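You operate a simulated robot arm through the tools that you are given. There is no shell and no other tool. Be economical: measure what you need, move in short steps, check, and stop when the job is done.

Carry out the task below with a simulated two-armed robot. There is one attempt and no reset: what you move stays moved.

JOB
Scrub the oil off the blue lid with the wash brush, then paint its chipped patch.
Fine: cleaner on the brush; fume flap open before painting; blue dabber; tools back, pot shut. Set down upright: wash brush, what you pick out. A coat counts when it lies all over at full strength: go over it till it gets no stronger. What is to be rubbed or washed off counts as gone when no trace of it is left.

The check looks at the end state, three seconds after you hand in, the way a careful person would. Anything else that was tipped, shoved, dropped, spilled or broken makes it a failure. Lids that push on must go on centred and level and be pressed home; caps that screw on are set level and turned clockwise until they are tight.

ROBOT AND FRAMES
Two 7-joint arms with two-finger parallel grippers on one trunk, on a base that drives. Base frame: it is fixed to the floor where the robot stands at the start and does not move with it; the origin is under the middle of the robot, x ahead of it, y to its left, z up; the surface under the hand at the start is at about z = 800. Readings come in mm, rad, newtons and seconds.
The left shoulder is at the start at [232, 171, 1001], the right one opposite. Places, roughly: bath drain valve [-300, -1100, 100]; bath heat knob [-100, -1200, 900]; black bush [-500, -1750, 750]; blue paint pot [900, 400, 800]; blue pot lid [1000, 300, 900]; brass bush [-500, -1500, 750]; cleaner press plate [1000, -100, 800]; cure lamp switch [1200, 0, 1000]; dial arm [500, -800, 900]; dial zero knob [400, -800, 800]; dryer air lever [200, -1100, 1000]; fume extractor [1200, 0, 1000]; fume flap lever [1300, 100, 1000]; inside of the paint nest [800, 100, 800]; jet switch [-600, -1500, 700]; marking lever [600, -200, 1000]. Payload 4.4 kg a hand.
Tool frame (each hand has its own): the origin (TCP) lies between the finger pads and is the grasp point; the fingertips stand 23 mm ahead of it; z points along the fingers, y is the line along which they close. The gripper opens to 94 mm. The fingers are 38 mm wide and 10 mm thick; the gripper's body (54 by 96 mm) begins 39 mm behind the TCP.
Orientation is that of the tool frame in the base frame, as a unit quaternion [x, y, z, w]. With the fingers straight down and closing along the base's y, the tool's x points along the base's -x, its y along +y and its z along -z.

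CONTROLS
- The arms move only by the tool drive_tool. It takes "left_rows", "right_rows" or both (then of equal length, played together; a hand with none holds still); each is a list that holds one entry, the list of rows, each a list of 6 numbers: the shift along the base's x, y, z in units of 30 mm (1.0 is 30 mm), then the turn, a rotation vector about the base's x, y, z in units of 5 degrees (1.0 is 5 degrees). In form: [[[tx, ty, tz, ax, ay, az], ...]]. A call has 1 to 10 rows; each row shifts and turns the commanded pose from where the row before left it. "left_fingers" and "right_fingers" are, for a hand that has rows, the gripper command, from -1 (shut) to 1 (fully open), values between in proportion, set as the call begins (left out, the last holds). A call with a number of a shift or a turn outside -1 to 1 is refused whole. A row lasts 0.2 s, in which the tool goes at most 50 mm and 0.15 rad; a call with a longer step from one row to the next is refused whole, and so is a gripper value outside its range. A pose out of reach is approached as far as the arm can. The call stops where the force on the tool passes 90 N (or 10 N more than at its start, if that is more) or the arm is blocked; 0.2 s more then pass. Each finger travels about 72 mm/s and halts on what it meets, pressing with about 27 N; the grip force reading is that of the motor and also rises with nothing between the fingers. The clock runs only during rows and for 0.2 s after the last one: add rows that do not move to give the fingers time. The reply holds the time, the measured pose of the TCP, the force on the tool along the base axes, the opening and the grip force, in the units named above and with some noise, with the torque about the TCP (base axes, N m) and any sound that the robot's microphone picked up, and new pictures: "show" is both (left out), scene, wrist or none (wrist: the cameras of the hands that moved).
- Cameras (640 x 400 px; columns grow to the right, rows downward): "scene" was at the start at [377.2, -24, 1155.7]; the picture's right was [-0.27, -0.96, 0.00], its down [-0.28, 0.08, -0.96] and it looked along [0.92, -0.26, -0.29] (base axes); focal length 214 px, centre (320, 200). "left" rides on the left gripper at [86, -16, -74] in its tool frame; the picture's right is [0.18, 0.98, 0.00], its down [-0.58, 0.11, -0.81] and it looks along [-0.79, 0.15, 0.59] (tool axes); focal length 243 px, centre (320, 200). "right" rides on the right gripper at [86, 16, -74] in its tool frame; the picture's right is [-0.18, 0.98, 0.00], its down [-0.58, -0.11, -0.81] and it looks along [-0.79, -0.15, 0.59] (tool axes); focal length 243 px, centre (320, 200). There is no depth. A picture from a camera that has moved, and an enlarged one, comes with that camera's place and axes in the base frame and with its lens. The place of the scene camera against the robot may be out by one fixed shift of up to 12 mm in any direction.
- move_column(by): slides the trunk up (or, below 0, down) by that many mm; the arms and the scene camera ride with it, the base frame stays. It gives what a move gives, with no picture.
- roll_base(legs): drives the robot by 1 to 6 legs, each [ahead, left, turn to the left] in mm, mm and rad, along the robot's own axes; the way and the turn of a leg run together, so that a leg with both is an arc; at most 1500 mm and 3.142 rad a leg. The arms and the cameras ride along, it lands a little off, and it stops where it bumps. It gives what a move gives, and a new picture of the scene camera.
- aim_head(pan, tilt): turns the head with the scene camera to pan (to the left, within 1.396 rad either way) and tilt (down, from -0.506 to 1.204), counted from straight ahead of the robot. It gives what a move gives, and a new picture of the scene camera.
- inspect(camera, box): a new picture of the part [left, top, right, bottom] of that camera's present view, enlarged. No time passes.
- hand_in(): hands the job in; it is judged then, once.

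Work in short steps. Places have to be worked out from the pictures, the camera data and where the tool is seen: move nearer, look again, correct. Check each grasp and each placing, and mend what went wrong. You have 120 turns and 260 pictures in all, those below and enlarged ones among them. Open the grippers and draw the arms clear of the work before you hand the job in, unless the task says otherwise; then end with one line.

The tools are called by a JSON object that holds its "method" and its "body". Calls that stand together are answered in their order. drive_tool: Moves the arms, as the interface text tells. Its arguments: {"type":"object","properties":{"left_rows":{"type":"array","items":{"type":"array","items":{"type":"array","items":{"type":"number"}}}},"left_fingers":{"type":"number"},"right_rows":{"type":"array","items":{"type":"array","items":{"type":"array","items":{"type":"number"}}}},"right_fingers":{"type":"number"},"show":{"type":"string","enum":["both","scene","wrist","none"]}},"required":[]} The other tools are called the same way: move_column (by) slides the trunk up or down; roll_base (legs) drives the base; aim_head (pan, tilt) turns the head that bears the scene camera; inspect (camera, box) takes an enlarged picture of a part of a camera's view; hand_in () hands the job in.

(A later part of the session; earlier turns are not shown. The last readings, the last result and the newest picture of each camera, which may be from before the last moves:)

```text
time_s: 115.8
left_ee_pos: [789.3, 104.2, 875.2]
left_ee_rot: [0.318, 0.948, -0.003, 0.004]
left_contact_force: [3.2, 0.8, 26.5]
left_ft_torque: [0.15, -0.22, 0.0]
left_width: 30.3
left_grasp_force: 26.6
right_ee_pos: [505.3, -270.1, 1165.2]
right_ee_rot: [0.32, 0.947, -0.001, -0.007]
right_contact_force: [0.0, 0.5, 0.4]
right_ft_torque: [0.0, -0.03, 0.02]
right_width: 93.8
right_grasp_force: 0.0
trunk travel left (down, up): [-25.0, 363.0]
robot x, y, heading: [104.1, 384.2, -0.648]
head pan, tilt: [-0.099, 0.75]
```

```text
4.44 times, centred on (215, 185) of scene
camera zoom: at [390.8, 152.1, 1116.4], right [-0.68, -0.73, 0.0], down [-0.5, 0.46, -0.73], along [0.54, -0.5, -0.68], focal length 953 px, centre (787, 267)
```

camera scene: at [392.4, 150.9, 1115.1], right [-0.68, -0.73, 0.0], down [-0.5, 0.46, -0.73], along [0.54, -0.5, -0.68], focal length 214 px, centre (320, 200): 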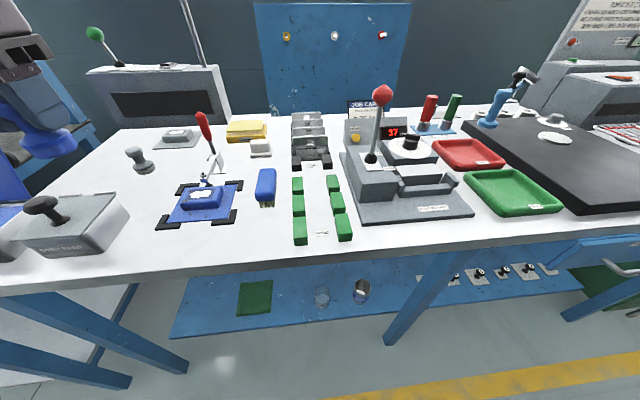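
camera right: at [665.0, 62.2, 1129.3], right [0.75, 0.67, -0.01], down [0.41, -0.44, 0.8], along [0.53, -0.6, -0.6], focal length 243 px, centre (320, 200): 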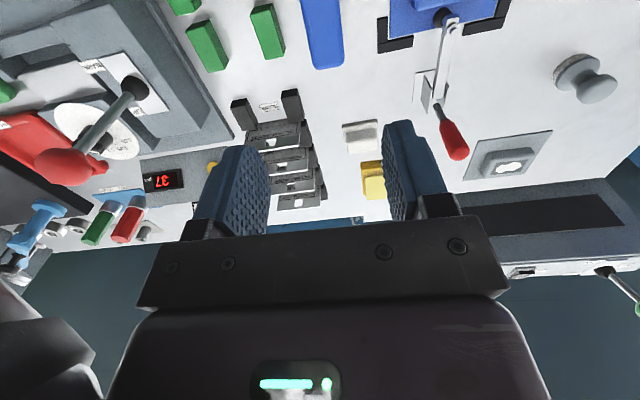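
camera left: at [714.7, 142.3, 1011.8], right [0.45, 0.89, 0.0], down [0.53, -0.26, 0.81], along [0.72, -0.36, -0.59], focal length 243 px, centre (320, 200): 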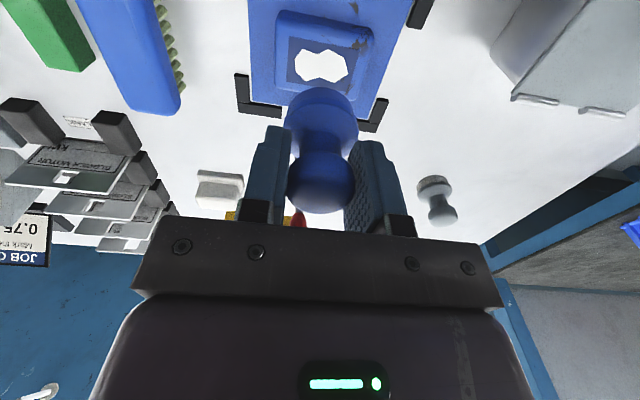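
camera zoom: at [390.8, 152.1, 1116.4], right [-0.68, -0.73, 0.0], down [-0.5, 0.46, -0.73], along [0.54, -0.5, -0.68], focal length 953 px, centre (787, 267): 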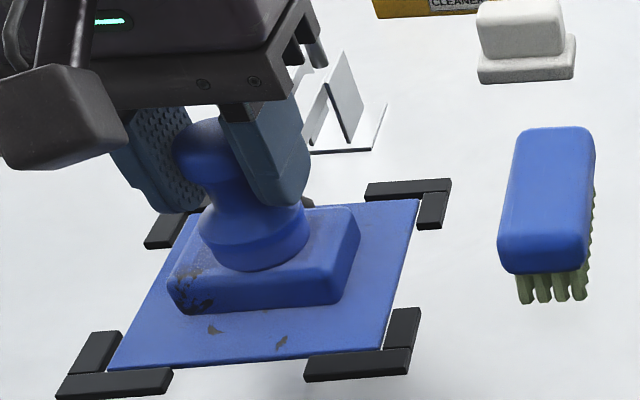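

Contact at 26 N. Ease slightly and work back and forth over the patch.

{"method": "drive_tool", "body": {"left_rows": [[[0.15, 0.2, 0.05, 0, 0, 0], [0.15, 0.2, 0, 0, 0, 0], [-0.15, -0.2, 0, 0, 0, 0], [-0.15, -0.2, 0, 0, 0, 0], [-0.15, -0.2, 0, 0, 0, 0], [-0.15, -0.2, 0, 0, 0, 0], [0.27, 0.1, 0, 0, 0, 0], [0.15, 0.2, 0, 0, 0, 0], [0.15, 0.2, 0, 0, 0, 0], [0.1, 0.15, 0, 0, 0, 0]]], "show": "none"}}

{"method": "drive_tool", "body": {"left_rows": [[[-0.27, -0.08, 0, 0, 0, 0], [-0.17, -0.1, 0, 0, 0, 0], [-0.15, -0.2, 0, 0, 0, 0], [-0.1, -0.2, 0, 0, 0, 0], [0.1, 0.13, 0, 0, 0, 0], [0, 0, 0.3, 0, 0, 0], [0, 0, 0.8, 0, 0, 0], [0, 0, 0.8, 0, 0, 0], [0.3, 0.4, 0.6, 0, 0, 0], [0.6, 0.8, 0.3, 0, 0, 0]]], "show": "wrist"}}

{"method": "inspect", "body": {"camera": "scene", "box": [160, 140, 270, 230]}}

```text
time_s: 118.0
left_ee_pos: [798.9, 111.7, 873.7]
left_ee_rot: [0.319, 0.948, -0.003, 0.002]
left_contact_force: [-3.2, -8.8, 32.9]
left_ft_torque: [-0.3, 0.09, -0.01]
left_width: 30.3
left_grasp_force: 27.6
right_ee_pos: [503.2, -271.8, 1164.6]
right_ee_rot: [0.32, 0.947, 0.001, -0.007]
right_contact_force: [0.9, 0.1, 0.1]
right_ft_torque: [0.0, -0.02, 0.0]
right_width: 94.3
right_grasp_force: 0.1
trunk travel left (down, up): [-25.0, 363.0]
robot x, y, heading: [106.3, 387.8, -0.651]
head pan, tilt: [-0.099, 0.75]
```

```text
time_s: 120.2
left_ee_pos: [809.8, 133.3, 954.4]
left_ee_rot: [0.318, 0.948, -0.002, -0.001]
left_contact_force: [-0.2, 0.1, -0.8]
left_ft_torque: [-0.04, 0.0, 0.01]
left_width: 30.3
left_grasp_force: 27.1
right_ee_pos: [507.0, -271.9, 1164.4]
right_ee_rot: [0.32, 0.947, 0.0, -0.008]
right_contact_force: [-1.2, 0.5, -0.3]
right_ft_torque: [-0.01, -0.01, 0.0]
right_width: 94.1
right_grasp_force: 0.1
trunk travel left (down, up): [-25.0, 363.0]
robot x, y, heading: [102.1, 384.9, -0.647]
head pan, tilt: [-0.099, 0.75]
camera left: at [731.5, 171.6, 1029.2], right [0.45, 0.89, 0.0], down [0.53, -0.26, 0.81], along [0.72, -0.36, -0.59], focal length 243 px, centre (320, 200)
```

left: 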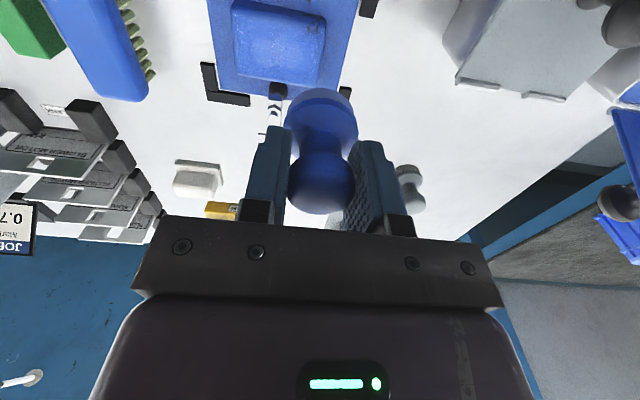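

```text
4.44 times, centred on (215, 185) of scene
camera zoom: at [392.7, 151.7, 1115.2], right [-0.68, -0.73, 0.0], down [-0.5, 0.46, -0.73], along [0.54, -0.5, -0.68], focal length 953 px, centre (787, 267)
```

zoom: 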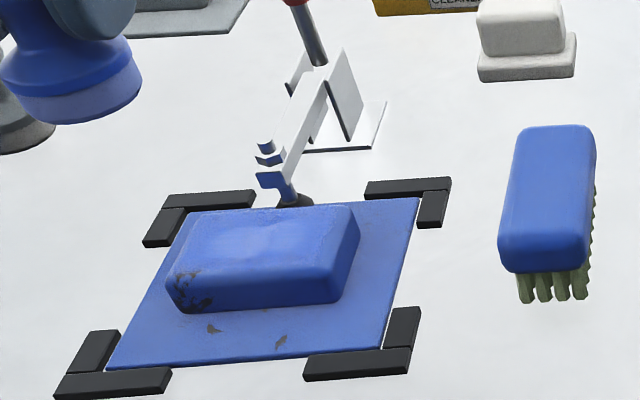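

Painted; inspect closely for weak areas.

{"method": "inspect", "body": {"camera": "scene", "box": [194, 182, 250, 217]}}

{"method": "inspect", "body": {"camera": "left", "box": [200, 0, 370, 110]}}

```text
11.43 times, centred on (222, 200) of scene
camera zoom: at [392.7, 151.7, 1115.2], right [-0.68, -0.73, 0.0], down [-0.5, 0.46, -0.73], along [0.54, -0.5, -0.68], focal length 2451 px, centre (1440, 206)
```

zoom: 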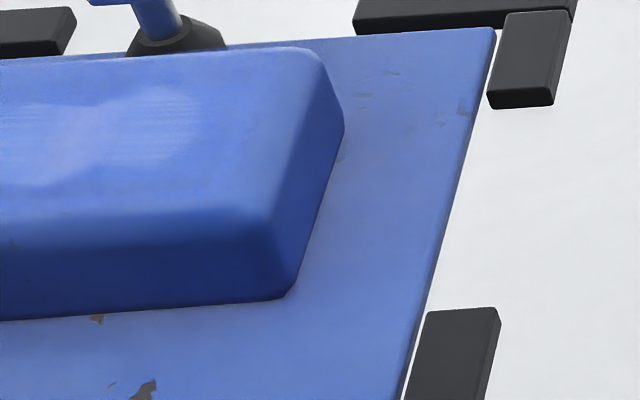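

```text
3.64 times, centred on (285, 55) of left
camera zoom: at [731.5, 171.6, 1029.2], right [0.45, 0.89, 0.0], down [0.53, -0.26, 0.81], along [0.72, -0.36, -0.59], focal length 882 px, centre (447, 727)
```

zoom: 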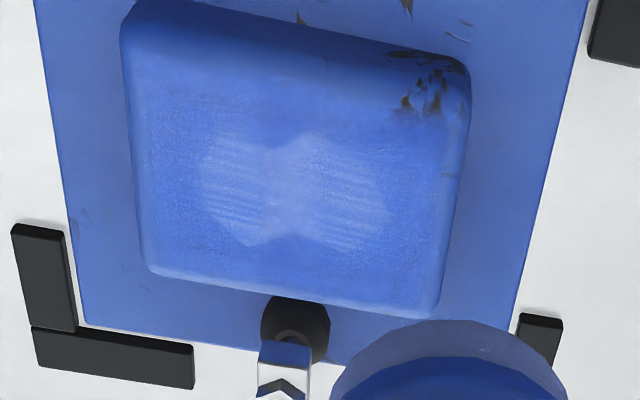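

Coat is still translucent with streaks over the chip. Go over it again with more strokes at the same pressure.

{"method": "drive_tool", "body": {"left_rows": [[[-0.32, -0.48, -0.8, 0, 0, 0], [-0.32, -0.48, -0.8, 0, 0, 0], [0, 0, -0.75, 0, 0, 0], [0, 0, -0.35, 0, 0, 0], [0, 0, -0.12, 0, 0, 0], [0, 0, 0, 0, 0, 0]]], "show": "none"}}

{"method": "drive_tool", "body": {"left_rows": [[[0.15, 0.2, 0, 0, 0, 0], [0.12, 0.16, 0, 0, 0, 0], [-0.15, -0.2, 0, 0, 0, 0], [-0.15, -0.2, 0, 0, 0, 0], [-0.15, -0.2, 0, 0, 0, 0], [-0.09, -0.12, 0, 0, 0, 0], [0.15, 0.2, 0, 0, 0, 0], [0.12, 0.16, 0, 0, 0, 0], [0.12, -0.09, 0, 0, 0, 0], [-0.24, 0.18, 0, 0, 0, 0]]], "show": "none"}}

{"method": "drive_tool", "body": {"left_rows": [[[0.12, -0.09, 0, 0, 0, 0], [0.15, 0.2, 0, 0, 0, 0], [-0.15, -0.2, 0, 0, 0, 0], [-0.15, -0.2, 0, 0, 0, 0], [0.15, 0.2, 0, 0, 0, 0], [0, 0, 0.3, 0, 0, 0], [0, 0, 0.8, 0, 0, 0], [0, 0, 0.8, 0, 0, 0], [0.3, 0.4, 0.6, 0, 0, 0], [0.6, 0.8, 0.3, 0, 0, 0]]], "show": "none"}}

{"method": "inspect", "body": {"camera": "left", "box": [200, 0, 370, 110]}}

```text
time_s: 121.6
left_ee_pos: [791.3, 104.7, 874.1]
left_ee_rot: [0.318, 0.948, -0.004, 0.004]
left_contact_force: [6.4, 1.5, 32.4]
left_ft_torque: [0.33, -0.13, -0.04]
left_width: 30.5
left_grasp_force: 26.8
right_ee_pos: [506.0, -270.3, 1166.3]
right_ee_rot: [0.321, 0.947, -0.001, -0.006]
right_contact_force: [0.7, 0.2, 0.2]
right_ft_torque: [-0.02, 0.01, 0.01]
right_width: 94.0
right_grasp_force: 0.0
trunk travel left (down, up): [-25.0, 363.0]
robot x, y, heading: [105.1, 383.7, -0.651]
head pan, tilt: [-0.099, 0.75]
```

```text
time_s: 123.8
left_ee_pos: [786.9, 107.2, 874.1]
left_ee_rot: [0.319, 0.948, -0.003, 0.002]
left_contact_force: [5.1, -10.8, 33.3]
left_ft_torque: [-0.45, -0.33, -0.06]
left_width: 30.3
left_grasp_force: 26.8
right_ee_pos: [505.3, -271.0, 1164.2]
right_ee_rot: [0.321, 0.947, -0.001, -0.007]
right_contact_force: [-0.5, 0.5, 0.1]
right_ft_torque: [-0.04, 0.01, 0.01]
right_width: 93.9
right_grasp_force: 0.2
trunk travel left (down, up): [-25.0, 363.0]
robot x, y, heading: [102.7, 376.7, -0.648]
head pan, tilt: [-0.099, 0.75]
```

```text
time_s: 126.0
left_ee_pos: [818.7, 141.4, 953.4]
left_ee_rot: [0.318, 0.948, -0.001, -0.001]
left_contact_force: [0.6, 0.6, -1.2]
left_ft_torque: [-0.01, -0.01, -0.01]
left_width: 30.4
left_grasp_force: 26.7
right_ee_pos: [508.2, -270.9, 1164.9]
right_ee_rot: [0.32, 0.947, 0.0, -0.008]
right_contact_force: [0.0, -0.2, 1.5]
right_ft_torque: [-0.06, -0.03, 0.0]
right_width: 94.0
right_grasp_force: 0.0
trunk travel left (down, up): [-25.0, 363.0]
robot x, y, heading: [105.5, 382.4, -0.653]
head pan, tilt: [-0.099, 0.75]
```

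```text
3.64 times, centred on (285, 55) of left
camera zoom: at [739.9, 179.9, 1029.7], right [0.45, 0.89, 0.0], down [0.53, -0.26, 0.81], along [0.72, -0.36, -0.59], focal length 882 px, centre (447, 727)
```

zoom: 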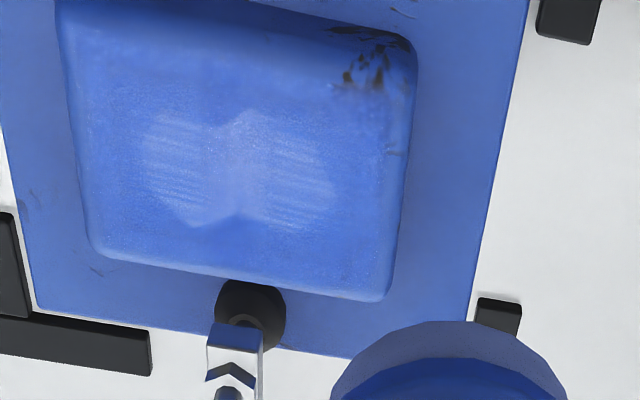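

Little change: the felt needs reloading. The pot should be in left-arm reach from here, so go over the grey pot at z≈1030 to the blue pot.

{"method": "drive_tool", "body": {"left_rows": [[[0, 0, 0.9, 0, 0, 0], [0, 0, 0.9, 0, 0, 0], [0.37, 0.95, 0.8, 0, 0, 0], [0.37, 0.95, 0, 0, 0, 0], [0.37, 0.95, 0, 0, 0, 0], [0.37, 0.95, 0, 0, 0, 0], [0.37, 0.95, 0, 0, 0, 0], [0.37, 0.95, 0, 0, 0, 0], [0.37, 0.95, 0, 0, 0, 0], [0.37, 0.95, 0, 0, 0, 0]]], "show": "none"}}

{"method": "drive_tool", "body": {"left_rows": [[[0.33, 0.95, 0, 0, 0, 0], [0, 0, -0.8, 0, 0, 0], [0, 0, -0.8, 0, 0, 0], [0, 0, -0.8, 0, 0, 0], [0, 0, 0, 0, 0, 0]]], "show": "wrist"}}

```text
time_s: 128.2
left_ee_pos: [909.6, 372.7, 1033.9]
left_ee_rot: [0.319, 0.948, -0.002, 0.0]
left_contact_force: [0.0, 0.1, -0.2]
left_ft_torque: [0.01, -0.02, -0.03]
left_width: 30.2
left_grasp_force: 26.5
right_ee_pos: [507.8, -271.5, 1162.8]
right_ee_rot: [0.32, 0.947, -0.001, -0.008]
right_contact_force: [0.2, -0.5, 0.0]
right_ft_torque: [-0.01, 0.02, 0.0]
right_width: 94.2
right_grasp_force: 0.0
trunk travel left (down, up): [-25.0, 363.0]
robot x, y, heading: [108.2, 383.0, -0.649]
head pan, tilt: [-0.099, 0.75]
```

```text
time_s: 129.4
left_ee_pos: [917.4, 398.7, 959.4]
left_ee_rot: [0.318, 0.948, -0.002, 0.001]
left_contact_force: [0.0, 0.3, -0.9]
left_ft_torque: [-0.01, 0.02, 0.02]
left_width: 30.6
left_grasp_force: 27.0
right_ee_pos: [507.5, -271.1, 1163.1]
right_ee_rot: [0.32, 0.947, 0.0, -0.008]
right_contact_force: [0.5, 0.0, -0.2]
right_ft_torque: [0.01, -0.01, 0.03]
right_width: 93.7
right_grasp_force: 0.0
trunk travel left (down, up): [-25.0, 363.0]
robot x, y, heading: [102.6, 384.0, -0.653]
head pan, tilt: [-0.099, 0.75]
camera left: at [838.3, 436.6, 1035.3], right [0.45, 0.89, 0.0], down [0.53, -0.26, 0.81], along [0.72, -0.36, -0.59], focal length 243 px, centre (320, 200)
```

left: 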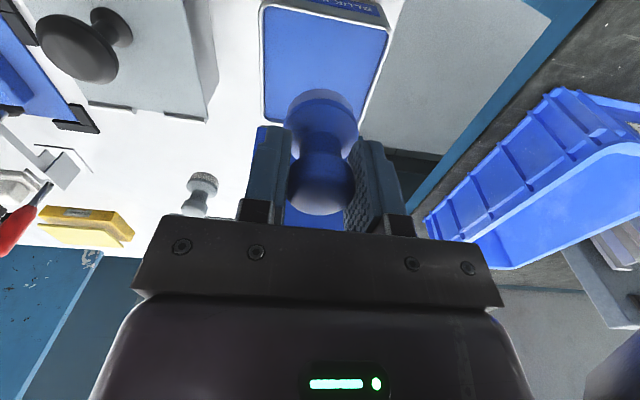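

Reachable. Dip again: down to ~899, then into contact.

{"method": "drive_tool", "body": {"left_rows": [[[0, 0, -0.8, 0, 0, 0], [0, 0, -0.8, 0, 0, 0], [0, 0, -0.4, 0, 0, 0], [0, 0, -0.15, 0, 0, 0], [0, 0, -0.15, 0, 0, 0], [0, 0, 0, 0, 0, 0], [0, 0, 0, 0, 0, 0]]], "show": "none"}}

```text
time_s: 131.0
left_ee_pos: [915.7, 397.2, 895.7]
left_ee_rot: [0.318, 0.948, -0.002, 0.002]
left_contact_force: [9.1, 3.8, 27.0]
left_ft_torque: [0.27, -0.52, -0.03]
left_width: 30.3
left_grasp_force: 27.3
right_ee_pos: [506.7, -271.0, 1163.7]
right_ee_rot: [0.321, 0.947, -0.001, -0.007]
right_contact_force: [0.7, 1.0, -0.5]
right_ft_torque: [-0.03, -0.02, 0.0]
right_width: 93.9
right_grasp_force: 0.1
trunk travel left (down, up): [-25.0, 363.0]
robot x, y, heading: [106.0, 383.2, -0.65]
head pan, tilt: [-0.099, 0.75]
```

Loaded. Lift and return over the patch.

{"method": "drive_tool", "body": {"left_rows": [[[0, 0, 0.4, 0, 0, 0], [0, 0, 0.9, 0, 0, 0], [0, 0, 0.9, 0, 0, 0], [0, 0, 0.9, 0, 0, 0], [0, 0, 0.9, 0, 0, 0], [0, 0, 0.5, 0, 0, 0], [-0.41, -0.96, 0, 0, 0, 0], [-0.41, -0.96, 0, 0, 0, 0], [-0.41, -0.96, 0, 0, 0, 0], [-0.41, -0.96, 0, 0, 0, 0]]], "show": "none"}}

{"method": "drive_tool", "body": {"left_rows": [[[-0.41, -0.96, 0, 0, 0, 0], [-0.41, -0.96, 0, 0, 0, 0], [-0.41, -0.96, 0, 0, 0, 0], [-0.41, -0.96, 0, 0, 0, 0], [-0.41, -0.96, 0, 0, 0, 0], [-0.41, -0.96, 0, 0, 0, 0], [0, 0, -0.9, 0, 0, 0], [0, 0, -0.9, 0, 0, 0], [0, 0, -0.9, 0, 0, 0], [0, 0, 0, 0, 0, 0]]], "show": "wrist"}}

```text
time_s: 133.2
left_ee_pos: [866.2, 282.0, 1026.7]
left_ee_rot: [0.317, 0.948, -0.001, -0.001]
left_contact_force: [-0.9, 0.3, -0.3]
left_ft_torque: [0.02, -0.01, 0.01]
left_width: 30.3
left_grasp_force: 26.8
right_ee_pos: [507.4, -272.1, 1163.4]
right_ee_rot: [0.32, 0.947, -0.001, -0.007]
right_contact_force: [-0.3, -0.5, -0.1]
right_ft_torque: [0.0, -0.04, 0.0]
right_width: 93.8
right_grasp_force: 0.2
trunk travel left (down, up): [-25.0, 363.0]
robot x, y, heading: [103.5, 381.7, -0.649]
head pan, tilt: [-0.099, 0.75]
```

```text
time_s: 135.4
left_ee_pos: [792.6, 109.3, 947.2]
left_ee_rot: [0.318, 0.948, -0.002, 0.0]
left_contact_force: [0.6, 0.2, -1.0]
left_ft_torque: [-0.02, -0.01, -0.02]
left_width: 30.2
left_grasp_force: 26.7
right_ee_pos: [507.0, -271.7, 1162.7]
right_ee_rot: [0.32, 0.947, 0.0, -0.008]
right_contact_force: [-0.6, 0.0, -0.4]
right_ft_torque: [-0.01, -0.01, 0.0]
right_width: 94.2
right_grasp_force: 0.0
trunk travel left (down, up): [-25.0, 363.0]
robot x, y, heading: [103.4, 379.1, -0.65]
head pan, tilt: [-0.099, 0.75]
camera left: at [713.7, 147.0, 1022.2], right [0.45, 0.89, 0.0], down [0.53, -0.26, 0.81], along [0.72, -0.36, -0.59], focal length 243 px, centre (320, 200)
```

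left: 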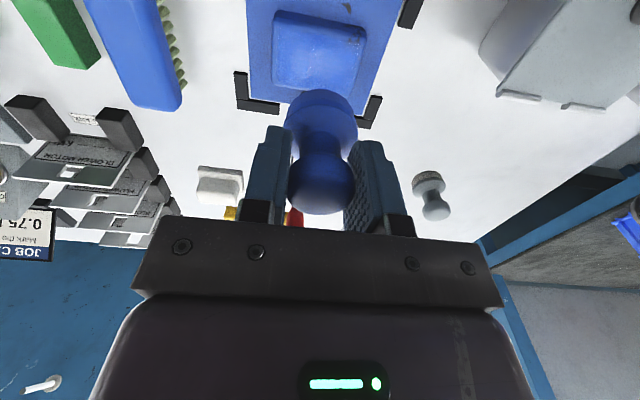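

Go down into contact and work the patch with slower, smaller strokes.

{"method": "drive_tool", "body": {"left_rows": [[[-0.03, -0.17, -0.8, 0, 0, 0], [0, 0, -0.8, 0, 0, 0], [0, 0, -0.6, 0, 0, 0], [0, 0, -0.2, 0, 0, 0], [0, 0, -0.15, 0, 0, 0], [0, 0, 0, 0, 0, 0], [0, 0, 0, 0, 0, 0]]], "show": "none"}}

{"method": "drive_tool", "body": {"left_rows": [[[0.1, 0.13, 0, 0, 0, 0], [0.1, 0.13, 0, 0, 0, 0], [0.1, 0.13, 0, 0, 0, 0], [-0.1, -0.13, 0, 0, 0, 0], [-0.1, -0.13, 0, 0, 0, 0], [-0.1, -0.13, 0, 0, 0, 0], [-0.1, -0.13, 0, 0, 0, 0], [-0.1, -0.13, 0, 0, 0, 0], [-0.1, -0.13, 0, 0, 0, 0], [0.1, 0.13, 0, 0, 0, 0]]], "show": "none"}}

{"method": "drive_tool", "body": {"left_rows": [[[0.1, 0.13, 0, 0, 0, 0], [0.1, 0.13, 0, 0, 0, 0], [0.1, 0.13, 0, 0, 0, 0], [0.1, 0.13, 0, 0, 0, 0], [-0.2, -0.26, 0, 0, 0, 0], [0, 0, 0.5, 0, 0, 0], [0, 0, 0.8, 0, 0, 0], [0, 0, 0.8, 0, 0, 0], [0.3, 0.4, 0.6, 0, 0, 0], [0.6, 0.8, 0.3, 0, 0, 0]]], "show": "none"}}

{"method": "inspect", "body": {"camera": "left", "box": [190, 0, 370, 110]}}

```text
time_s: 137.0
left_ee_pos: [791.5, 102.8, 875.0]
left_ee_rot: [0.318, 0.948, -0.004, 0.004]
left_contact_force: [8.2, -2.3, 35.1]
left_ft_torque: [0.16, -0.48, -0.02]
left_width: 30.5
left_grasp_force: 26.8
right_ee_pos: [504.7, -271.0, 1166.9]
right_ee_rot: [0.321, 0.947, -0.001, -0.006]
right_contact_force: [-0.3, 1.7, -0.2]
right_ft_torque: [-0.01, -0.03, 0.0]
right_width: 94.1
right_grasp_force: 0.0
trunk travel left (down, up): [-25.0, 363.0]
robot x, y, heading: [109.9, 383.7, -0.65]
head pan, tilt: [-0.099, 0.75]
```

```text
time_s: 139.2
left_ee_pos: [781.2, 94.7, 873.4]
left_ee_rot: [0.321, 0.947, -0.004, 0.003]
left_contact_force: [-1.8, 0.2, 47.2]
left_ft_torque: [0.29, -0.12, 0.02]
left_width: 30.5
left_grasp_force: 27.0
right_ee_pos: [503.4, -271.7, 1164.8]
right_ee_rot: [0.32, 0.947, -0.002, -0.006]
right_contact_force: [0.5, -0.1, 0.0]
right_ft_torque: [-0.02, 0.01, 0.01]
right_width: 94.1
right_grasp_force: 0.0
trunk travel left (down, up): [-25.0, 363.0]
robot x, y, heading: [105.6, 384.3, -0.653]
head pan, tilt: [-0.099, 0.75]
```

```text
time_s: 141.4
left_ee_pos: [818.0, 140.3, 955.9]
left_ee_rot: [0.318, 0.948, -0.003, -0.001]
left_contact_force: [-0.4, 0.7, -1.0]
left_ft_torque: [-0.01, 0.0, 0.01]
left_width: 30.3
left_grasp_force: 27.3
right_ee_pos: [508.0, -271.3, 1163.4]
right_ee_rot: [0.319, 0.948, 0.0, -0.008]
right_contact_force: [0.3, 0.7, -0.4]
right_ft_torque: [0.0, 0.0, -0.01]
right_width: 93.6
right_grasp_force: 0.1
trunk travel left (down, up): [-25.0, 363.0]
robot x, y, heading: [104.8, 380.0, -0.652]
head pan, tilt: [-0.099, 0.75]
```

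```text
3.56 times, centred on (280, 55) of left
camera zoom: at [739.3, 177.5, 1031.2], right [0.45, 0.9, 0.0], down [0.53, -0.26, 0.81], along [0.72, -0.36, -0.59], focal length 863 px, centre (462, 716)
```

zoom: 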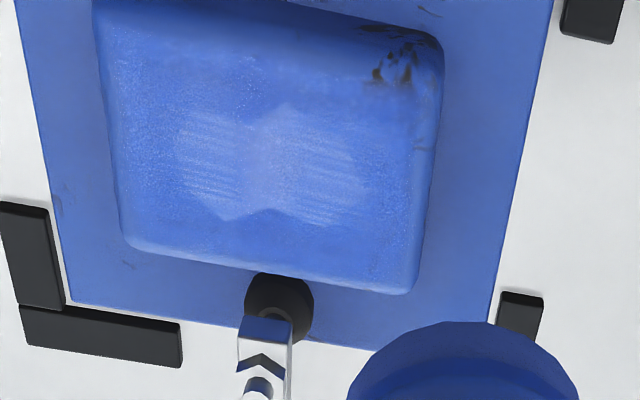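

Compare more closely with greater zoom.

{"method": "inspect", "body": {"camera": "left", "box": [230, 20, 310, 70]}}

{"method": "inspect", "body": {"camera": "scene", "box": [180, 175, 240, 212]}}

```text
8.00 times, centred on (270, 45) of left
camera zoom: at [739.3, 177.5, 1031.2], right [0.45, 0.9, 0.0], down [0.53, -0.26, 0.81], along [0.72, -0.36, -0.59], focal length 1941 px, centre (720, 1440)
```

zoom: 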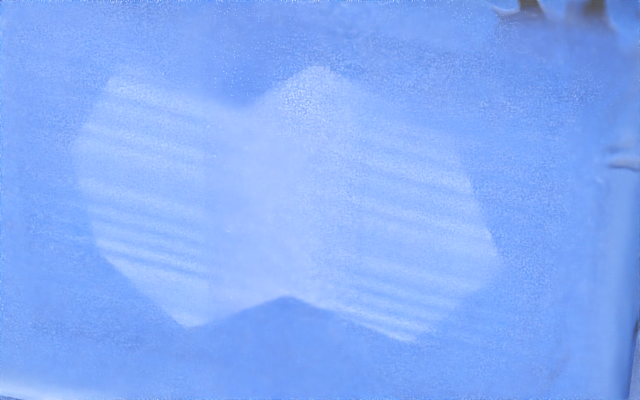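

```text
10.67 times, centred on (210, 194) of scene
camera zoom: at [392.8, 151.6, 1115.1], right [-0.68, -0.73, 0.0], down [-0.5, 0.46, -0.73], along [0.54, -0.5, -0.68], focal length 2288 px, centre (1493, 269)
```

zoom: 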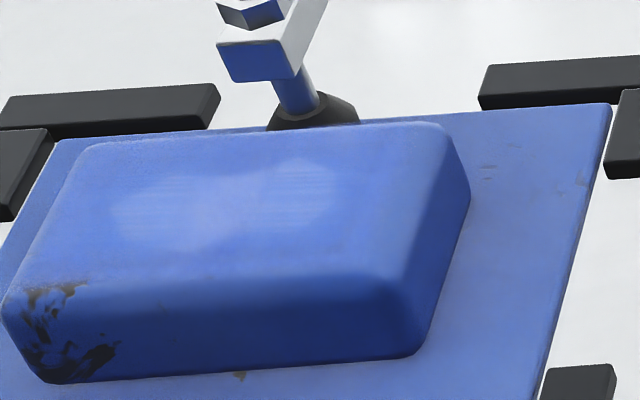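

Still translucent; do another thorough pass covering ±15 mm with more passes and compare at the same zoom.

{"method": "drive_tool", "body": {"left_rows": [[[-0.45, -0.6, -0.8, 0, 0, 0], [-0.42, -0.62, -0.8, 0, 0, 0], [0, 0, -0.7, 0, 0, 0], [0, 0, -0.35, 0, 0, 0], [0, 0, -0.2, 0, 0, 0], [0.2, 0.27, 0, 0, 0, 0], [0.2, 0.27, 0, 0, 0, 0], [0.12, -0.09, 0, 0, 0, 0], [-0.2, -0.27, 0, 0, 0, 0], [-0.2, -0.27, 0, 0, 0, 0]]], "show": "none"}}

{"method": "drive_tool", "body": {"left_rows": [[[-0.2, -0.27, 0, 0, 0, 0], [-0.2, -0.27, 0, 0, 0, 0], [-0.24, 0.18, 0, 0, 0, 0], [0.2, 0.27, 0, 0, 0, 0], [0.2, 0.27, 0, 0, 0, 0], [0.2, 0.27, 0, 0, 0, 0], [0.2, 0.27, 0, 0, 0, 0], [0.12, -0.09, 0, 0, 0, 0], [-0.2, -0.27, 0, 0, 0, 0], [-0.2, -0.27, 0, 0, 0, 0]]], "show": "none"}}

{"method": "drive_tool", "body": {"left_rows": [[[-0.2, -0.27, 0, 0, 0, 0], [-0.2, -0.27, 0, 0, 0, 0], [0.2, 0.27, 0, 0, 0, 0], [0.2, 0.27, 0, 0, 0, 0], [0, 0, 0.5, 0, 0, 0], [0, 0, 0.8, 0, 0, 0], [0, 0, 0.8, 0, 0, 0], [0.3, 0.4, 0.6, 0, 0, 0], [0.6, 0.8, 0.3, 0, 0, 0], [0, 0, 0, 0, 0, 0]]], "show": "none"}}

{"method": "inspect", "body": {"camera": "left", "box": [190, 0, 370, 110]}}

{"method": "inspect", "body": {"camera": "scene", "box": [180, 175, 240, 212]}}

```text
time_s: 143.6
left_ee_pos: [796.3, 101.0, 875.0]
left_ee_rot: [0.317, 0.948, -0.003, 0.0]
left_contact_force: [1.9, 3.0, 10.5]
left_ft_torque: [0.19, -0.25, 0.02]
left_width: 30.1
left_grasp_force: 27.1
right_ee_pos: [507.1, -272.3, 1162.5]
right_ee_rot: [0.32, 0.947, 0.0, -0.008]
right_contact_force: [-1.0, 0.0, 0.9]
right_ft_torque: [0.01, 0.04, 0.04]
right_width: 94.2
right_grasp_force: 0.1
trunk travel left (down, up): [-25.0, 363.0]
robot x, y, heading: [104.9, 382.4, -0.651]
head pan, tilt: [-0.099, 0.75]
```

```text
time_s: 145.8
left_ee_pos: [794.0, 103.3, 874.9]
left_ee_rot: [0.318, 0.948, -0.002, 0.001]
left_contact_force: [1.6, 2.2, 13.2]
left_ft_torque: [0.21, -0.21, -0.05]
left_width: 30.3
left_grasp_force: 27.1
right_ee_pos: [506.3, -270.7, 1163.5]
right_ee_rot: [0.321, 0.947, 0.0, -0.007]
right_contact_force: [0.5, 0.7, -0.3]
right_ft_torque: [0.0, 0.01, 0.03]
right_width: 94.0
right_grasp_force: 0.1
trunk travel left (down, up): [-25.0, 363.0]
robot x, y, heading: [102.1, 385.8, -0.647]
head pan, tilt: [-0.099, 0.75]
```

```text
time_s: 148.0
left_ee_pos: [818.3, 139.7, 964.0]
left_ee_rot: [0.319, 0.948, -0.002, -0.001]
left_contact_force: [-0.1, 0.3, -0.5]
left_ft_torque: [0.01, 0.04, -0.01]
left_width: 30.5
left_grasp_force: 26.6
right_ee_pos: [506.9, -271.5, 1161.8]
right_ee_rot: [0.321, 0.947, 0.0, -0.008]
right_contact_force: [-0.2, -0.6, 0.9]
right_ft_torque: [-0.01, 0.0, 0.01]
right_width: 94.2
right_grasp_force: 0.0
trunk travel left (down, up): [-25.0, 363.0]
robot x, y, heading: [103.8, 383.3, -0.649]
head pan, tilt: [-0.099, 0.75]
```

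```text
3.56 times, centred on (280, 55) of left
camera zoom: at [739.3, 178.7, 1038.3], right [0.45, 0.89, 0.0], down [0.53, -0.26, 0.81], along [0.72, -0.36, -0.59], focal length 863 px, centre (462, 716)
```

zoom: 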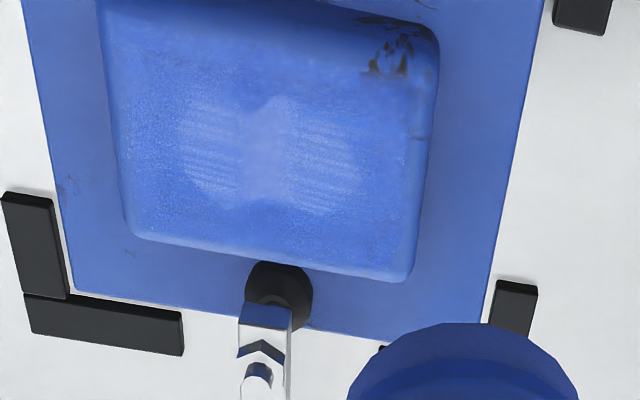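

```text
10.67 times, centred on (210, 194) of scene
camera zoom: at [392.5, 150.7, 1115.0], right [-0.68, -0.73, 0.0], down [-0.5, 0.46, -0.73], along [0.54, -0.5, -0.68], focal length 2288 px, centre (1493, 269)
```

zoom: 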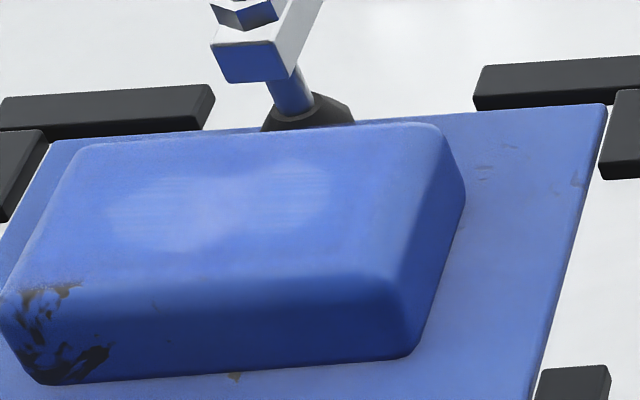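

Check the felt's load state.

{"method": "inspect", "body": {"camera": "scene", "box": [130, 110, 200, 160]}}

{"method": "inspect", "body": {"camera": "left", "box": [230, 20, 310, 70]}}

```text
8.00 times, centred on (165, 135) of scene
camera zoom: at [392.5, 150.7, 1115.0], right [-0.68, -0.73, 0.0], down [-0.5, 0.46, -0.73], along [0.54, -0.5, -0.68], focal length 1716 px, centre (1560, 720)
```

zoom: 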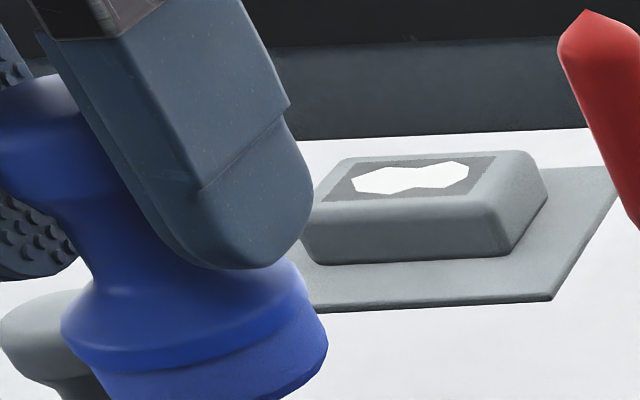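

```text
8.00 times, centred on (270, 45) of left
camera zoom: at [739.3, 178.7, 1038.3], right [0.45, 0.89, 0.0], down [0.53, -0.26, 0.81], along [0.72, -0.36, -0.59], focal length 1941 px, centre (720, 1440)
```

zoom: 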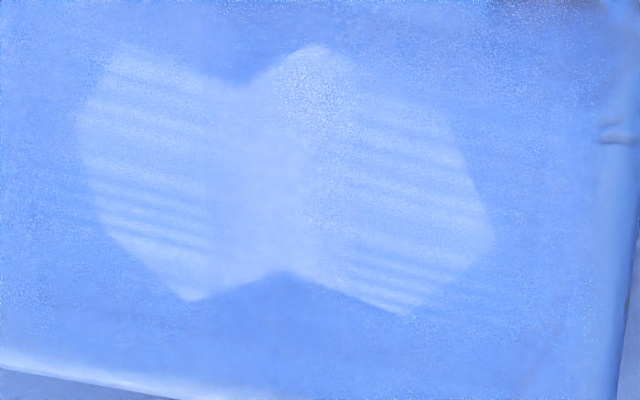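

Passes 3 and 4 changed nothing while the felt is still fully loaded, so the coat is at full strength. Now return the dabber: raise, roll the base back left.

{"method": "drive_tool", "body": {"left_rows": [[[0, 0, 0.9, 0, 0, 0], [0, 0, 0.9, 0, 0, 0], [0, 0, 0.9, 0, 0, 0], [0, 0, 0.3, 0, 0, 0]]], "show": "none"}}

{"method": "roll_base", "body": {"legs": [[0, 225, 0]]}}

```text
time_s: 149.0
left_ee_pos: [821.0, 140.2, 1054.0]
left_ee_rot: [0.318, 0.948, -0.003, -0.001]
left_contact_force: [0.4, -0.2, -0.8]
left_ft_torque: [-0.01, 0.01, -0.04]
left_width: 30.7
left_grasp_force: 26.8
right_ee_pos: [507.3, -272.6, 1163.1]
right_ee_rot: [0.322, 0.947, 0.0, -0.007]
right_contact_force: [-0.6, -0.7, -0.6]
right_ft_torque: [0.0, -0.02, 0.02]
right_width: 93.8
right_grasp_force: 0.0
trunk travel left (down, up): [-25.0, 363.0]
robot x, y, heading: [104.6, 381.5, -0.652]
head pan, tilt: [-0.099, 0.75]
```

```text
time_s: 151.6
left_ee_pos: [958.0, 319.5, 1054.6]
left_ee_rot: [0.319, 0.948, -0.002, 0.0]
left_contact_force: [-0.6, 0.1, -0.3]
left_ft_torque: [-0.02, -0.06, 0.01]
left_width: 30.0
left_grasp_force: 27.0
right_ee_pos: [644.1, -90.5, 1163.6]
right_ee_rot: [0.32, 0.947, -0.001, -0.007]
right_contact_force: [0.5, 0.8, 0.2]
right_ft_torque: [-0.02, -0.01, -0.02]
right_width: 93.8
right_grasp_force: 0.1
trunk travel left (down, up): [-25.0, 363.0]
robot x, y, heading: [244.3, 563.5, -0.653]
head pan, tilt: [-0.099, 0.75]
camera scene: at [530.7, 332.5, 1115.1], right [-0.68, -0.73, 0.0], down [-0.5, 0.47, -0.73], along [0.53, -0.5, -0.68], focal length 214 px, centre (320, 200)
```

scene: 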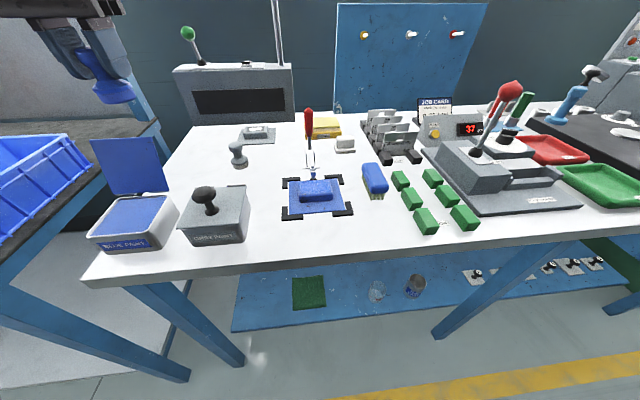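

Retrace the pickup path to above the dabber's spot (1087, 274).

{"method": "drive_tool", "body": {"left_rows": [[[0.73, -0.1, -0.1, 0, 0, 0], [0.73, -0.1, -0.1, 0, 0, 0], [0.73, -0.1, -0.1, 0, 0, 0], [0.73, -0.1, -0.1, 0, 0, 0], [0.3, -0.22, 0, 0, 0, 0], [0.3, -0.22, -0.5, 0, 0, 0], [0.3, -0.22, -0.7, 0, 0, 0], [0.3, -0.22, -0.7, 0, 0, 0], [0.2, -0.2, -0.7, 0, 0, 0], [0, 0, -0.7, 0, 0, 0]]], "show": "wrist"}}

```text
time_s: 153.8
left_ee_pos: [1084.8, 278.3, 941.5]
left_ee_rot: [0.318, 0.948, -0.002, 0.0]
left_contact_force: [0.2, 0.2, -0.9]
left_ft_torque: [0.05, 0.0, 0.0]
left_width: 30.3
left_grasp_force: 27.0
right_ee_pos: [644.6, -91.1, 1162.2]
right_ee_rot: [0.32, 0.947, 0.0, -0.007]
right_contact_force: [0.6, -0.6, -0.6]
right_ft_torque: [0.05, -0.02, -0.01]
right_width: 94.1
right_grasp_force: 0.0
trunk travel left (down, up): [-25.0, 363.0]
robot x, y, heading: [243.9, 564.6, -0.653]
head pan, tilt: [-0.099, 0.75]
camera left: at [1005.6, 316.0, 1016.5], right [0.45, 0.89, 0.0], down [0.53, -0.26, 0.81], along [0.72, -0.36, -0.59], focal length 243 px, centre (320, 200)
```

left: 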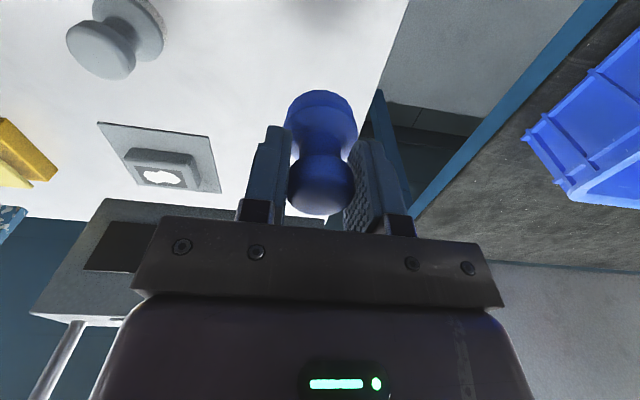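

Descend to just above the table, then to contact.

{"method": "drive_tool", "body": {"left_rows": [[[0.07, -0.14, -0.8, 0, 0, 0], [0, 0, -0.8, 0, 0, 0], [0, 0, -0.8, 0, 0, 0], [0, 0, -0.4, 0, 0, 0], [0, 0, 0, 0, 0, 0]]], "show": "none"}}

{"method": "drive_tool", "body": {"left_rows": [[[0, 0, -0.1, 0, 0, 0], [0, 0, -0.08, 0, 0, 0], [0, 0, 0, 0, 0, 0]]], "show": "none"}}

```text
time_s: 155.0
left_ee_pos: [1094.8, 281.4, 871.4]
left_ee_rot: [0.318, 0.948, -0.002, -0.001]
left_contact_force: [0.4, 0.7, -1.1]
left_ft_torque: [0.03, 0.01, 0.01]
left_width: 30.3
left_grasp_force: 27.3
left hand out of reach, approached as far as the arm can: row 1, 2, 3
right_ee_pos: [644.7, -91.1, 1163.0]
right_ee_rot: [0.322, 0.947, 0.0, -0.008]
right_contact_force: [-0.6, 0.0, -0.4]
right_ft_torque: [0.01, 0.01, -0.01]
right_width: 94.1
right_grasp_force: 0.1
trunk travel left (down, up): [-25.0, 363.0]
robot x, y, heading: [241.6, 567.2, -0.653]
head pan, tilt: [-0.099, 0.75]
```

```text
time_s: 155.8
left_ee_pos: [1095.6, 282.9, 867.6]
left_ee_rot: [0.319, 0.948, -0.002, 0.0]
left_contact_force: [0.5, 0.1, -0.5]
left_ft_torque: [0.0, 0.02, -0.01]
left_width: 30.2
left_grasp_force: 26.6
right_ee_pos: [645.5, -91.1, 1162.6]
right_ee_rot: [0.322, 0.947, 0.0, -0.008]
right_contact_force: [-0.2, 0.7, 0.3]
right_ft_torque: [0.02, 0.01, 0.02]
right_width: 93.9
right_grasp_force: 0.1
trunk travel left (down, up): [-25.0, 363.0]
robot x, y, heading: [244.3, 564.1, -0.654]
head pan, tilt: [-0.099, 0.75]
```

Reach clipped it ~11 mm off; correct it with a small base roll to the right instead.

{"method": "roll_base", "body": {"legs": [[0, -14, 0]]}}

{"method": "drive_tool", "body": {"left_rows": [[[0, 0, -0.2, 0, 0, 0], [0, 0, 0, 0, 0, 0]]], "show": "wrist"}}

```text
time_s: 156.6
left_ee_pos: [1086.8, 271.9, 868.3]
left_ee_rot: [0.32, 0.948, -0.002, -0.002]
left_contact_force: [-0.4, 0.0, 0.6]
left_ft_torque: [0.03, -0.01, -0.02]
left_width: 30.2
left_grasp_force: 26.2
right_ee_pos: [636.3, -101.7, 1162.4]
right_ee_rot: [0.322, 0.947, -0.001, -0.007]
right_contact_force: [-0.7, 0.0, -0.1]
right_ft_torque: [0.01, -0.05, 0.01]
right_width: 94.0
right_grasp_force: 0.1
trunk travel left (down, up): [-25.0, 363.0]
robot x, y, heading: [232.0, 556.1, -0.655]
head pan, tilt: [-0.099, 0.75]
camera scene: at [522.5, 321.6, 1115.1], right [-0.68, -0.73, 0.0], down [-0.5, 0.47, -0.73], along [0.53, -0.5, -0.68], focal length 214 px, centre (320, 200)
```

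scene: 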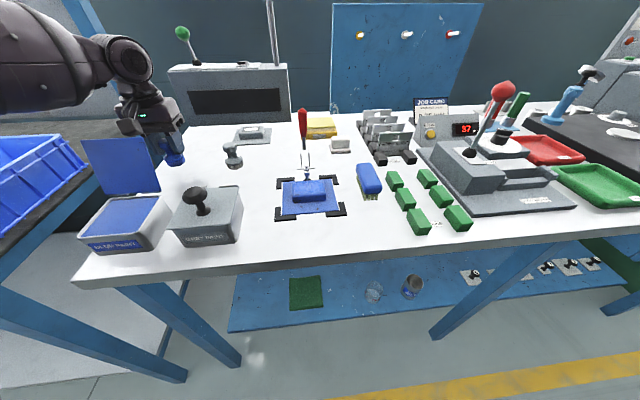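

```text
time_s: 157.2
left_ee_pos: [1088.0, 271.4, 861.8]
left_ee_rot: [0.319, 0.948, -0.001, 0.001]
left_contact_force: [0.0, 0.0, -1.0]
left_ft_torque: [0.0, 0.01, 0.02]
left_width: 30.2
left_grasp_force: 27.1
right_ee_pos: [635.7, -101.0, 1162.1]
right_ee_rot: [0.321, 0.947, 0.0, -0.007]
right_contact_force: [-0.4, -0.5, 0.8]
right_ft_torque: [0.02, 0.01, 0.0]
right_width: 93.9
right_grasp_force: 0.1
trunk travel left (down, up): [-25.0, 363.0]
robot x, y, heading: [235.4, 551.9, -0.651]
head pan, tilt: [-0.099, 0.75]
camera left: at [1008.5, 310.8, 937.5], right [0.45, 0.89, 0.0], down [0.53, -0.26, 0.81], along [0.72, -0.36, -0.59], focal length 243 px, centre (320, 200)
```

left: 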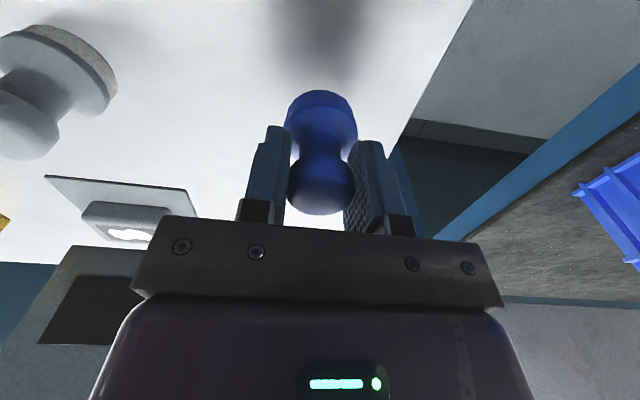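

Right over its spot; lower in small steps to table contact.

{"method": "drive_tool", "body": {"left_rows": [[[0, 0, -0.12, 0, 0, 0], [0, 0, -0.12, 0, 0, 0], [0, 0, 0, 0, 0, 0]]], "show": "none"}}

{"method": "drive_tool", "body": {"left_rows": [[[0, 0, -0.08, 0, 0, 0], [0, 0, -0.08, 0, 0, 0], [0, 0, 0, 0, 0, 0]]], "show": "none"}}

```text
time_s: 158.0
left_ee_pos: [1086.8, 272.1, 854.0]
left_ee_rot: [0.319, 0.948, -0.001, -0.001]
left_contact_force: [1.1, -0.1, -0.9]
left_ft_torque: [-0.02, 0.0, -0.02]
left_width: 30.2
left_grasp_force: 26.8
right_ee_pos: [636.0, -101.9, 1163.5]
right_ee_rot: [0.322, 0.947, -0.001, -0.007]
right_contact_force: [-0.8, -0.4, -0.1]
right_ft_torque: [-0.02, 0.02, 0.0]
right_width: 93.8
right_grasp_force: 0.1
trunk travel left (down, up): [-25.0, 363.0]
robot x, y, heading: [235.3, 556.5, -0.652]
head pan, tilt: [-0.099, 0.75]
```

```text
time_s: 158.8
left_ee_pos: [1086.3, 271.5, 854.0]
left_ee_rot: [0.318, 0.948, -0.004, 0.002]
left_contact_force: [9.4, -7.2, 18.6]
left_ft_torque: [1.39, 2.15, 0.06]
left_width: 30.4
left_grasp_force: 27.0
right_ee_pos: [636.3, -101.7, 1165.2]
right_ee_rot: [0.322, 0.947, -0.001, -0.007]
right_contact_force: [0.6, 0.0, -0.2]
right_ft_torque: [-0.01, -0.05, 0.0]
right_width: 94.2
right_grasp_force: 0.0
trunk travel left (down, up): [-25.0, 363.0]
robot x, y, heading: [234.4, 551.5, -0.653]
head pan, tilt: [-0.099, 0.75]
```

Torque shows contact ~140 mm behind the TCP: the wrist camera bracket is touching the open lid's knob. Raise a bit, roll ahead slightly, and then lower.

{"method": "drive_tool", "body": {"left_rows": [[[0, 0, 0.3, 0, 0, 0], [0, 0, 0, 0, 0, 0]]], "show": "none"}}

{"method": "inspect", "body": {"camera": "scene", "box": [60, 60, 260, 260]}}

{"method": "roll_base", "body": {"legs": [[12, 0, 0]]}}

```text
time_s: 159.4
left_ee_pos: [1086.1, 271.8, 859.0]
left_ee_rot: [0.32, 0.948, -0.001, 0.0]
left_contact_force: [0.3, 0.0, 0.2]
left_ft_torque: [-0.03, 0.0, 0.0]
left_width: 30.3
left_grasp_force: 27.1
right_ee_pos: [637.3, -101.7, 1162.7]
right_ee_rot: [0.321, 0.947, -0.001, -0.009]
right_contact_force: [0.1, 1.0, -0.1]
right_ft_torque: [-0.01, 0.0, 0.01]
right_width: 94.2
right_grasp_force: 0.2
trunk travel left (down, up): [-25.0, 363.0]
robot x, y, heading: [232.0, 553.0, -0.649]
head pan, tilt: [-0.099, 0.75]
```

```text
2.00 times, centred on (160, 160) of scene
camera zoom: at [522.6, 321.9, 1114.9], right [-0.68, -0.73, 0.0], down [-0.5, 0.47, -0.73], along [0.53, -0.5, -0.68], focal length 429 px, centre (640, 280)
```

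zoom: 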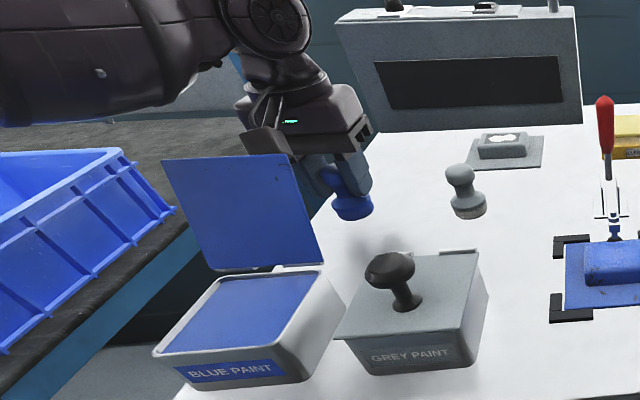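

```text
time_s: 160.1
left_ee_pos: [1096.5, 263.9, 860.0]
left_ee_rot: [0.319, 0.948, -0.002, 0.0]
left_contact_force: [-0.2, 0.1, 0.1]
left_ft_torque: [-0.04, -0.02, -0.01]
left_width: 30.0
left_grasp_force: 26.4
right_ee_pos: [646.5, -109.0, 1163.6]
right_ee_rot: [0.321, 0.947, -0.001, -0.008]
right_contact_force: [0.6, -0.5, -0.3]
right_ft_torque: [0.0, 0.03, 0.02]
right_width: 94.0
right_grasp_force: 0.0
trunk travel left (down, up): [-25.0, 363.0]
robot x, y, heading: [241.7, 548.3, -0.649]
head pan, tilt: [-0.099, 0.75]
camera scene: at [532.0, 314.6, 1115.2], right [-0.68, -0.73, 0.0], down [-0.5, 0.47, -0.73], along [0.53, -0.5, -0.68], focal length 214 px, centre (320, 200)
```

scene: 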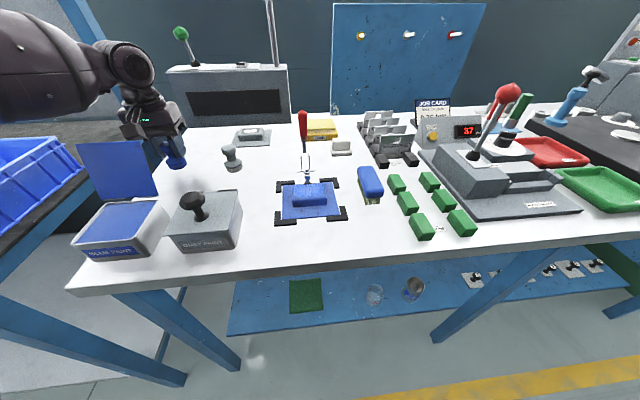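

{"method": "drive_tool", "body": {"left_rows": [[[-0.08, 0.09, -0.12, 0, 0, 0], [0, 0, -0.1, 0, 0, 0], [0, 0, 0, 0, 0, 0]]], "show": "none"}}

{"method": "drive_tool", "body": {"left_rows": [[[0, 0, -0.08, 0, 0, 0], [0, 0, -0.06, 0, 0, 0], [0, 0, 0, 0, 0, 0]]], "show": "none"}}

```text
time_s: 160.9
left_ee_pos: [1094.4, 268.4, 853.4]
left_ee_rot: [0.319, 0.948, -0.001, 0.0]
left_contact_force: [-0.7, 0.5, -0.5]
left_ft_torque: [-0.01, 0.04, 0.01]
left_width: 30.4
left_grasp_force: 26.9
right_ee_pos: [646.8, -109.4, 1162.5]
right_ee_rot: [0.322, 0.947, 0.0, -0.007]
right_contact_force: [0.7, 0.2, -1.2]
right_ft_torque: [0.0, -0.04, 0.02]
right_width: 94.0
right_grasp_force: 0.1
trunk travel left (down, up): [-25.0, 363.0]
robot x, y, heading: [244.6, 548.4, -0.649]
head pan, tilt: [-0.099, 0.75]
```

```text
time_s: 161.7
left_ee_pos: [1093.5, 268.5, 852.1]
left_ee_rot: [0.319, 0.948, -0.003, 0.001]
left_contact_force: [1.4, -1.8, 7.2]
left_ft_torque: [0.54, 0.81, 0.04]
left_width: 30.4
left_grasp_force: 26.6
right_ee_pos: [645.5, -108.4, 1164.1]
right_ee_rot: [0.321, 0.947, 0.0, -0.008]
right_contact_force: [-0.5, -0.1, -0.1]
right_ft_torque: [-0.02, -0.02, -0.02]
right_width: 93.8
right_grasp_force: 0.0
trunk travel left (down, up): [-25.0, 363.0]
robot x, y, heading: [240.6, 547.8, -0.653]
head pan, tilt: [-0.099, 0.75]
```

Only ~2 mm above (or on) the table now, bracket barely touching the lid. Release here, and rise straight up.

{"method": "drive_tool", "body": {"left_rows": [[[0, 0, 0, 0, 0, 0], [0, 0, 0, 0, 0, 0], [0, 0, 0, 0, 0, 0]]], "left_fingers": 0.4, "show": "wrist"}}

{"method": "inspect", "body": {"camera": "scene", "box": [60, 60, 260, 260]}}

```text
time_s: 162.5
left_ee_pos: [1093.4, 268.1, 851.1]
left_ee_rot: [0.32, 0.947, -0.002, 0.0]
left_contact_force: [4.5, -4.4, 11.9]
left_ft_torque: [0.94, 1.24, 0.15]
left_width: 66.0
left_grasp_force: 0.0
right_ee_pos: [644.9, -108.1, 1163.7]
right_ee_rot: [0.32, 0.947, 0.0, -0.008]
right_contact_force: [-0.7, -0.9, -0.9]
right_ft_torque: [0.0, -0.01, -0.01]
right_width: 93.9
right_grasp_force: 0.2
trunk travel left (down, up): [-25.0, 363.0]
robot x, y, heading: [240.0, 547.3, -0.656]
head pan, tilt: [-0.099, 0.75]
camera left: at [1014.9, 306.5, 926.0], right [0.45, 0.89, 0.0], down [0.53, -0.26, 0.81], along [0.72, -0.36, -0.59], focal length 243 px, centre (320, 200)
```

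left: 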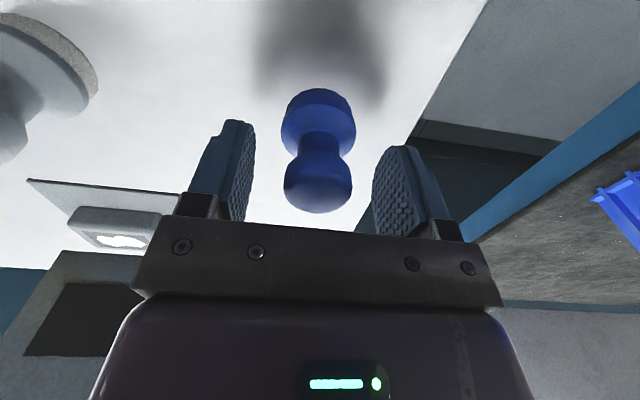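

```text
2.00 times, centred on (160, 160) of scene
camera zoom: at [531.2, 314.6, 1115.4], right [-0.68, -0.73, 0.0], down [-0.5, 0.47, -0.73], along [0.53, -0.5, -0.68], focal length 429 px, centre (640, 280)
```

zoom: 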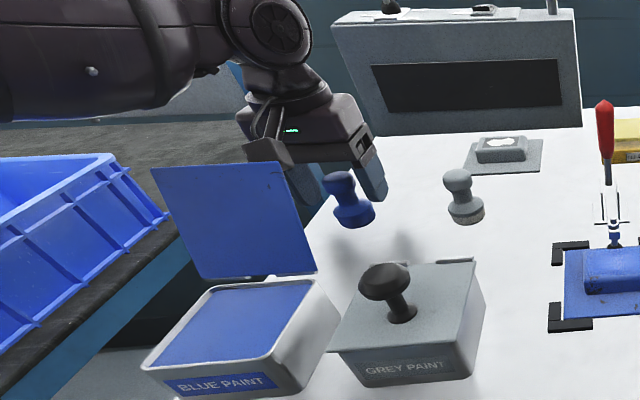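

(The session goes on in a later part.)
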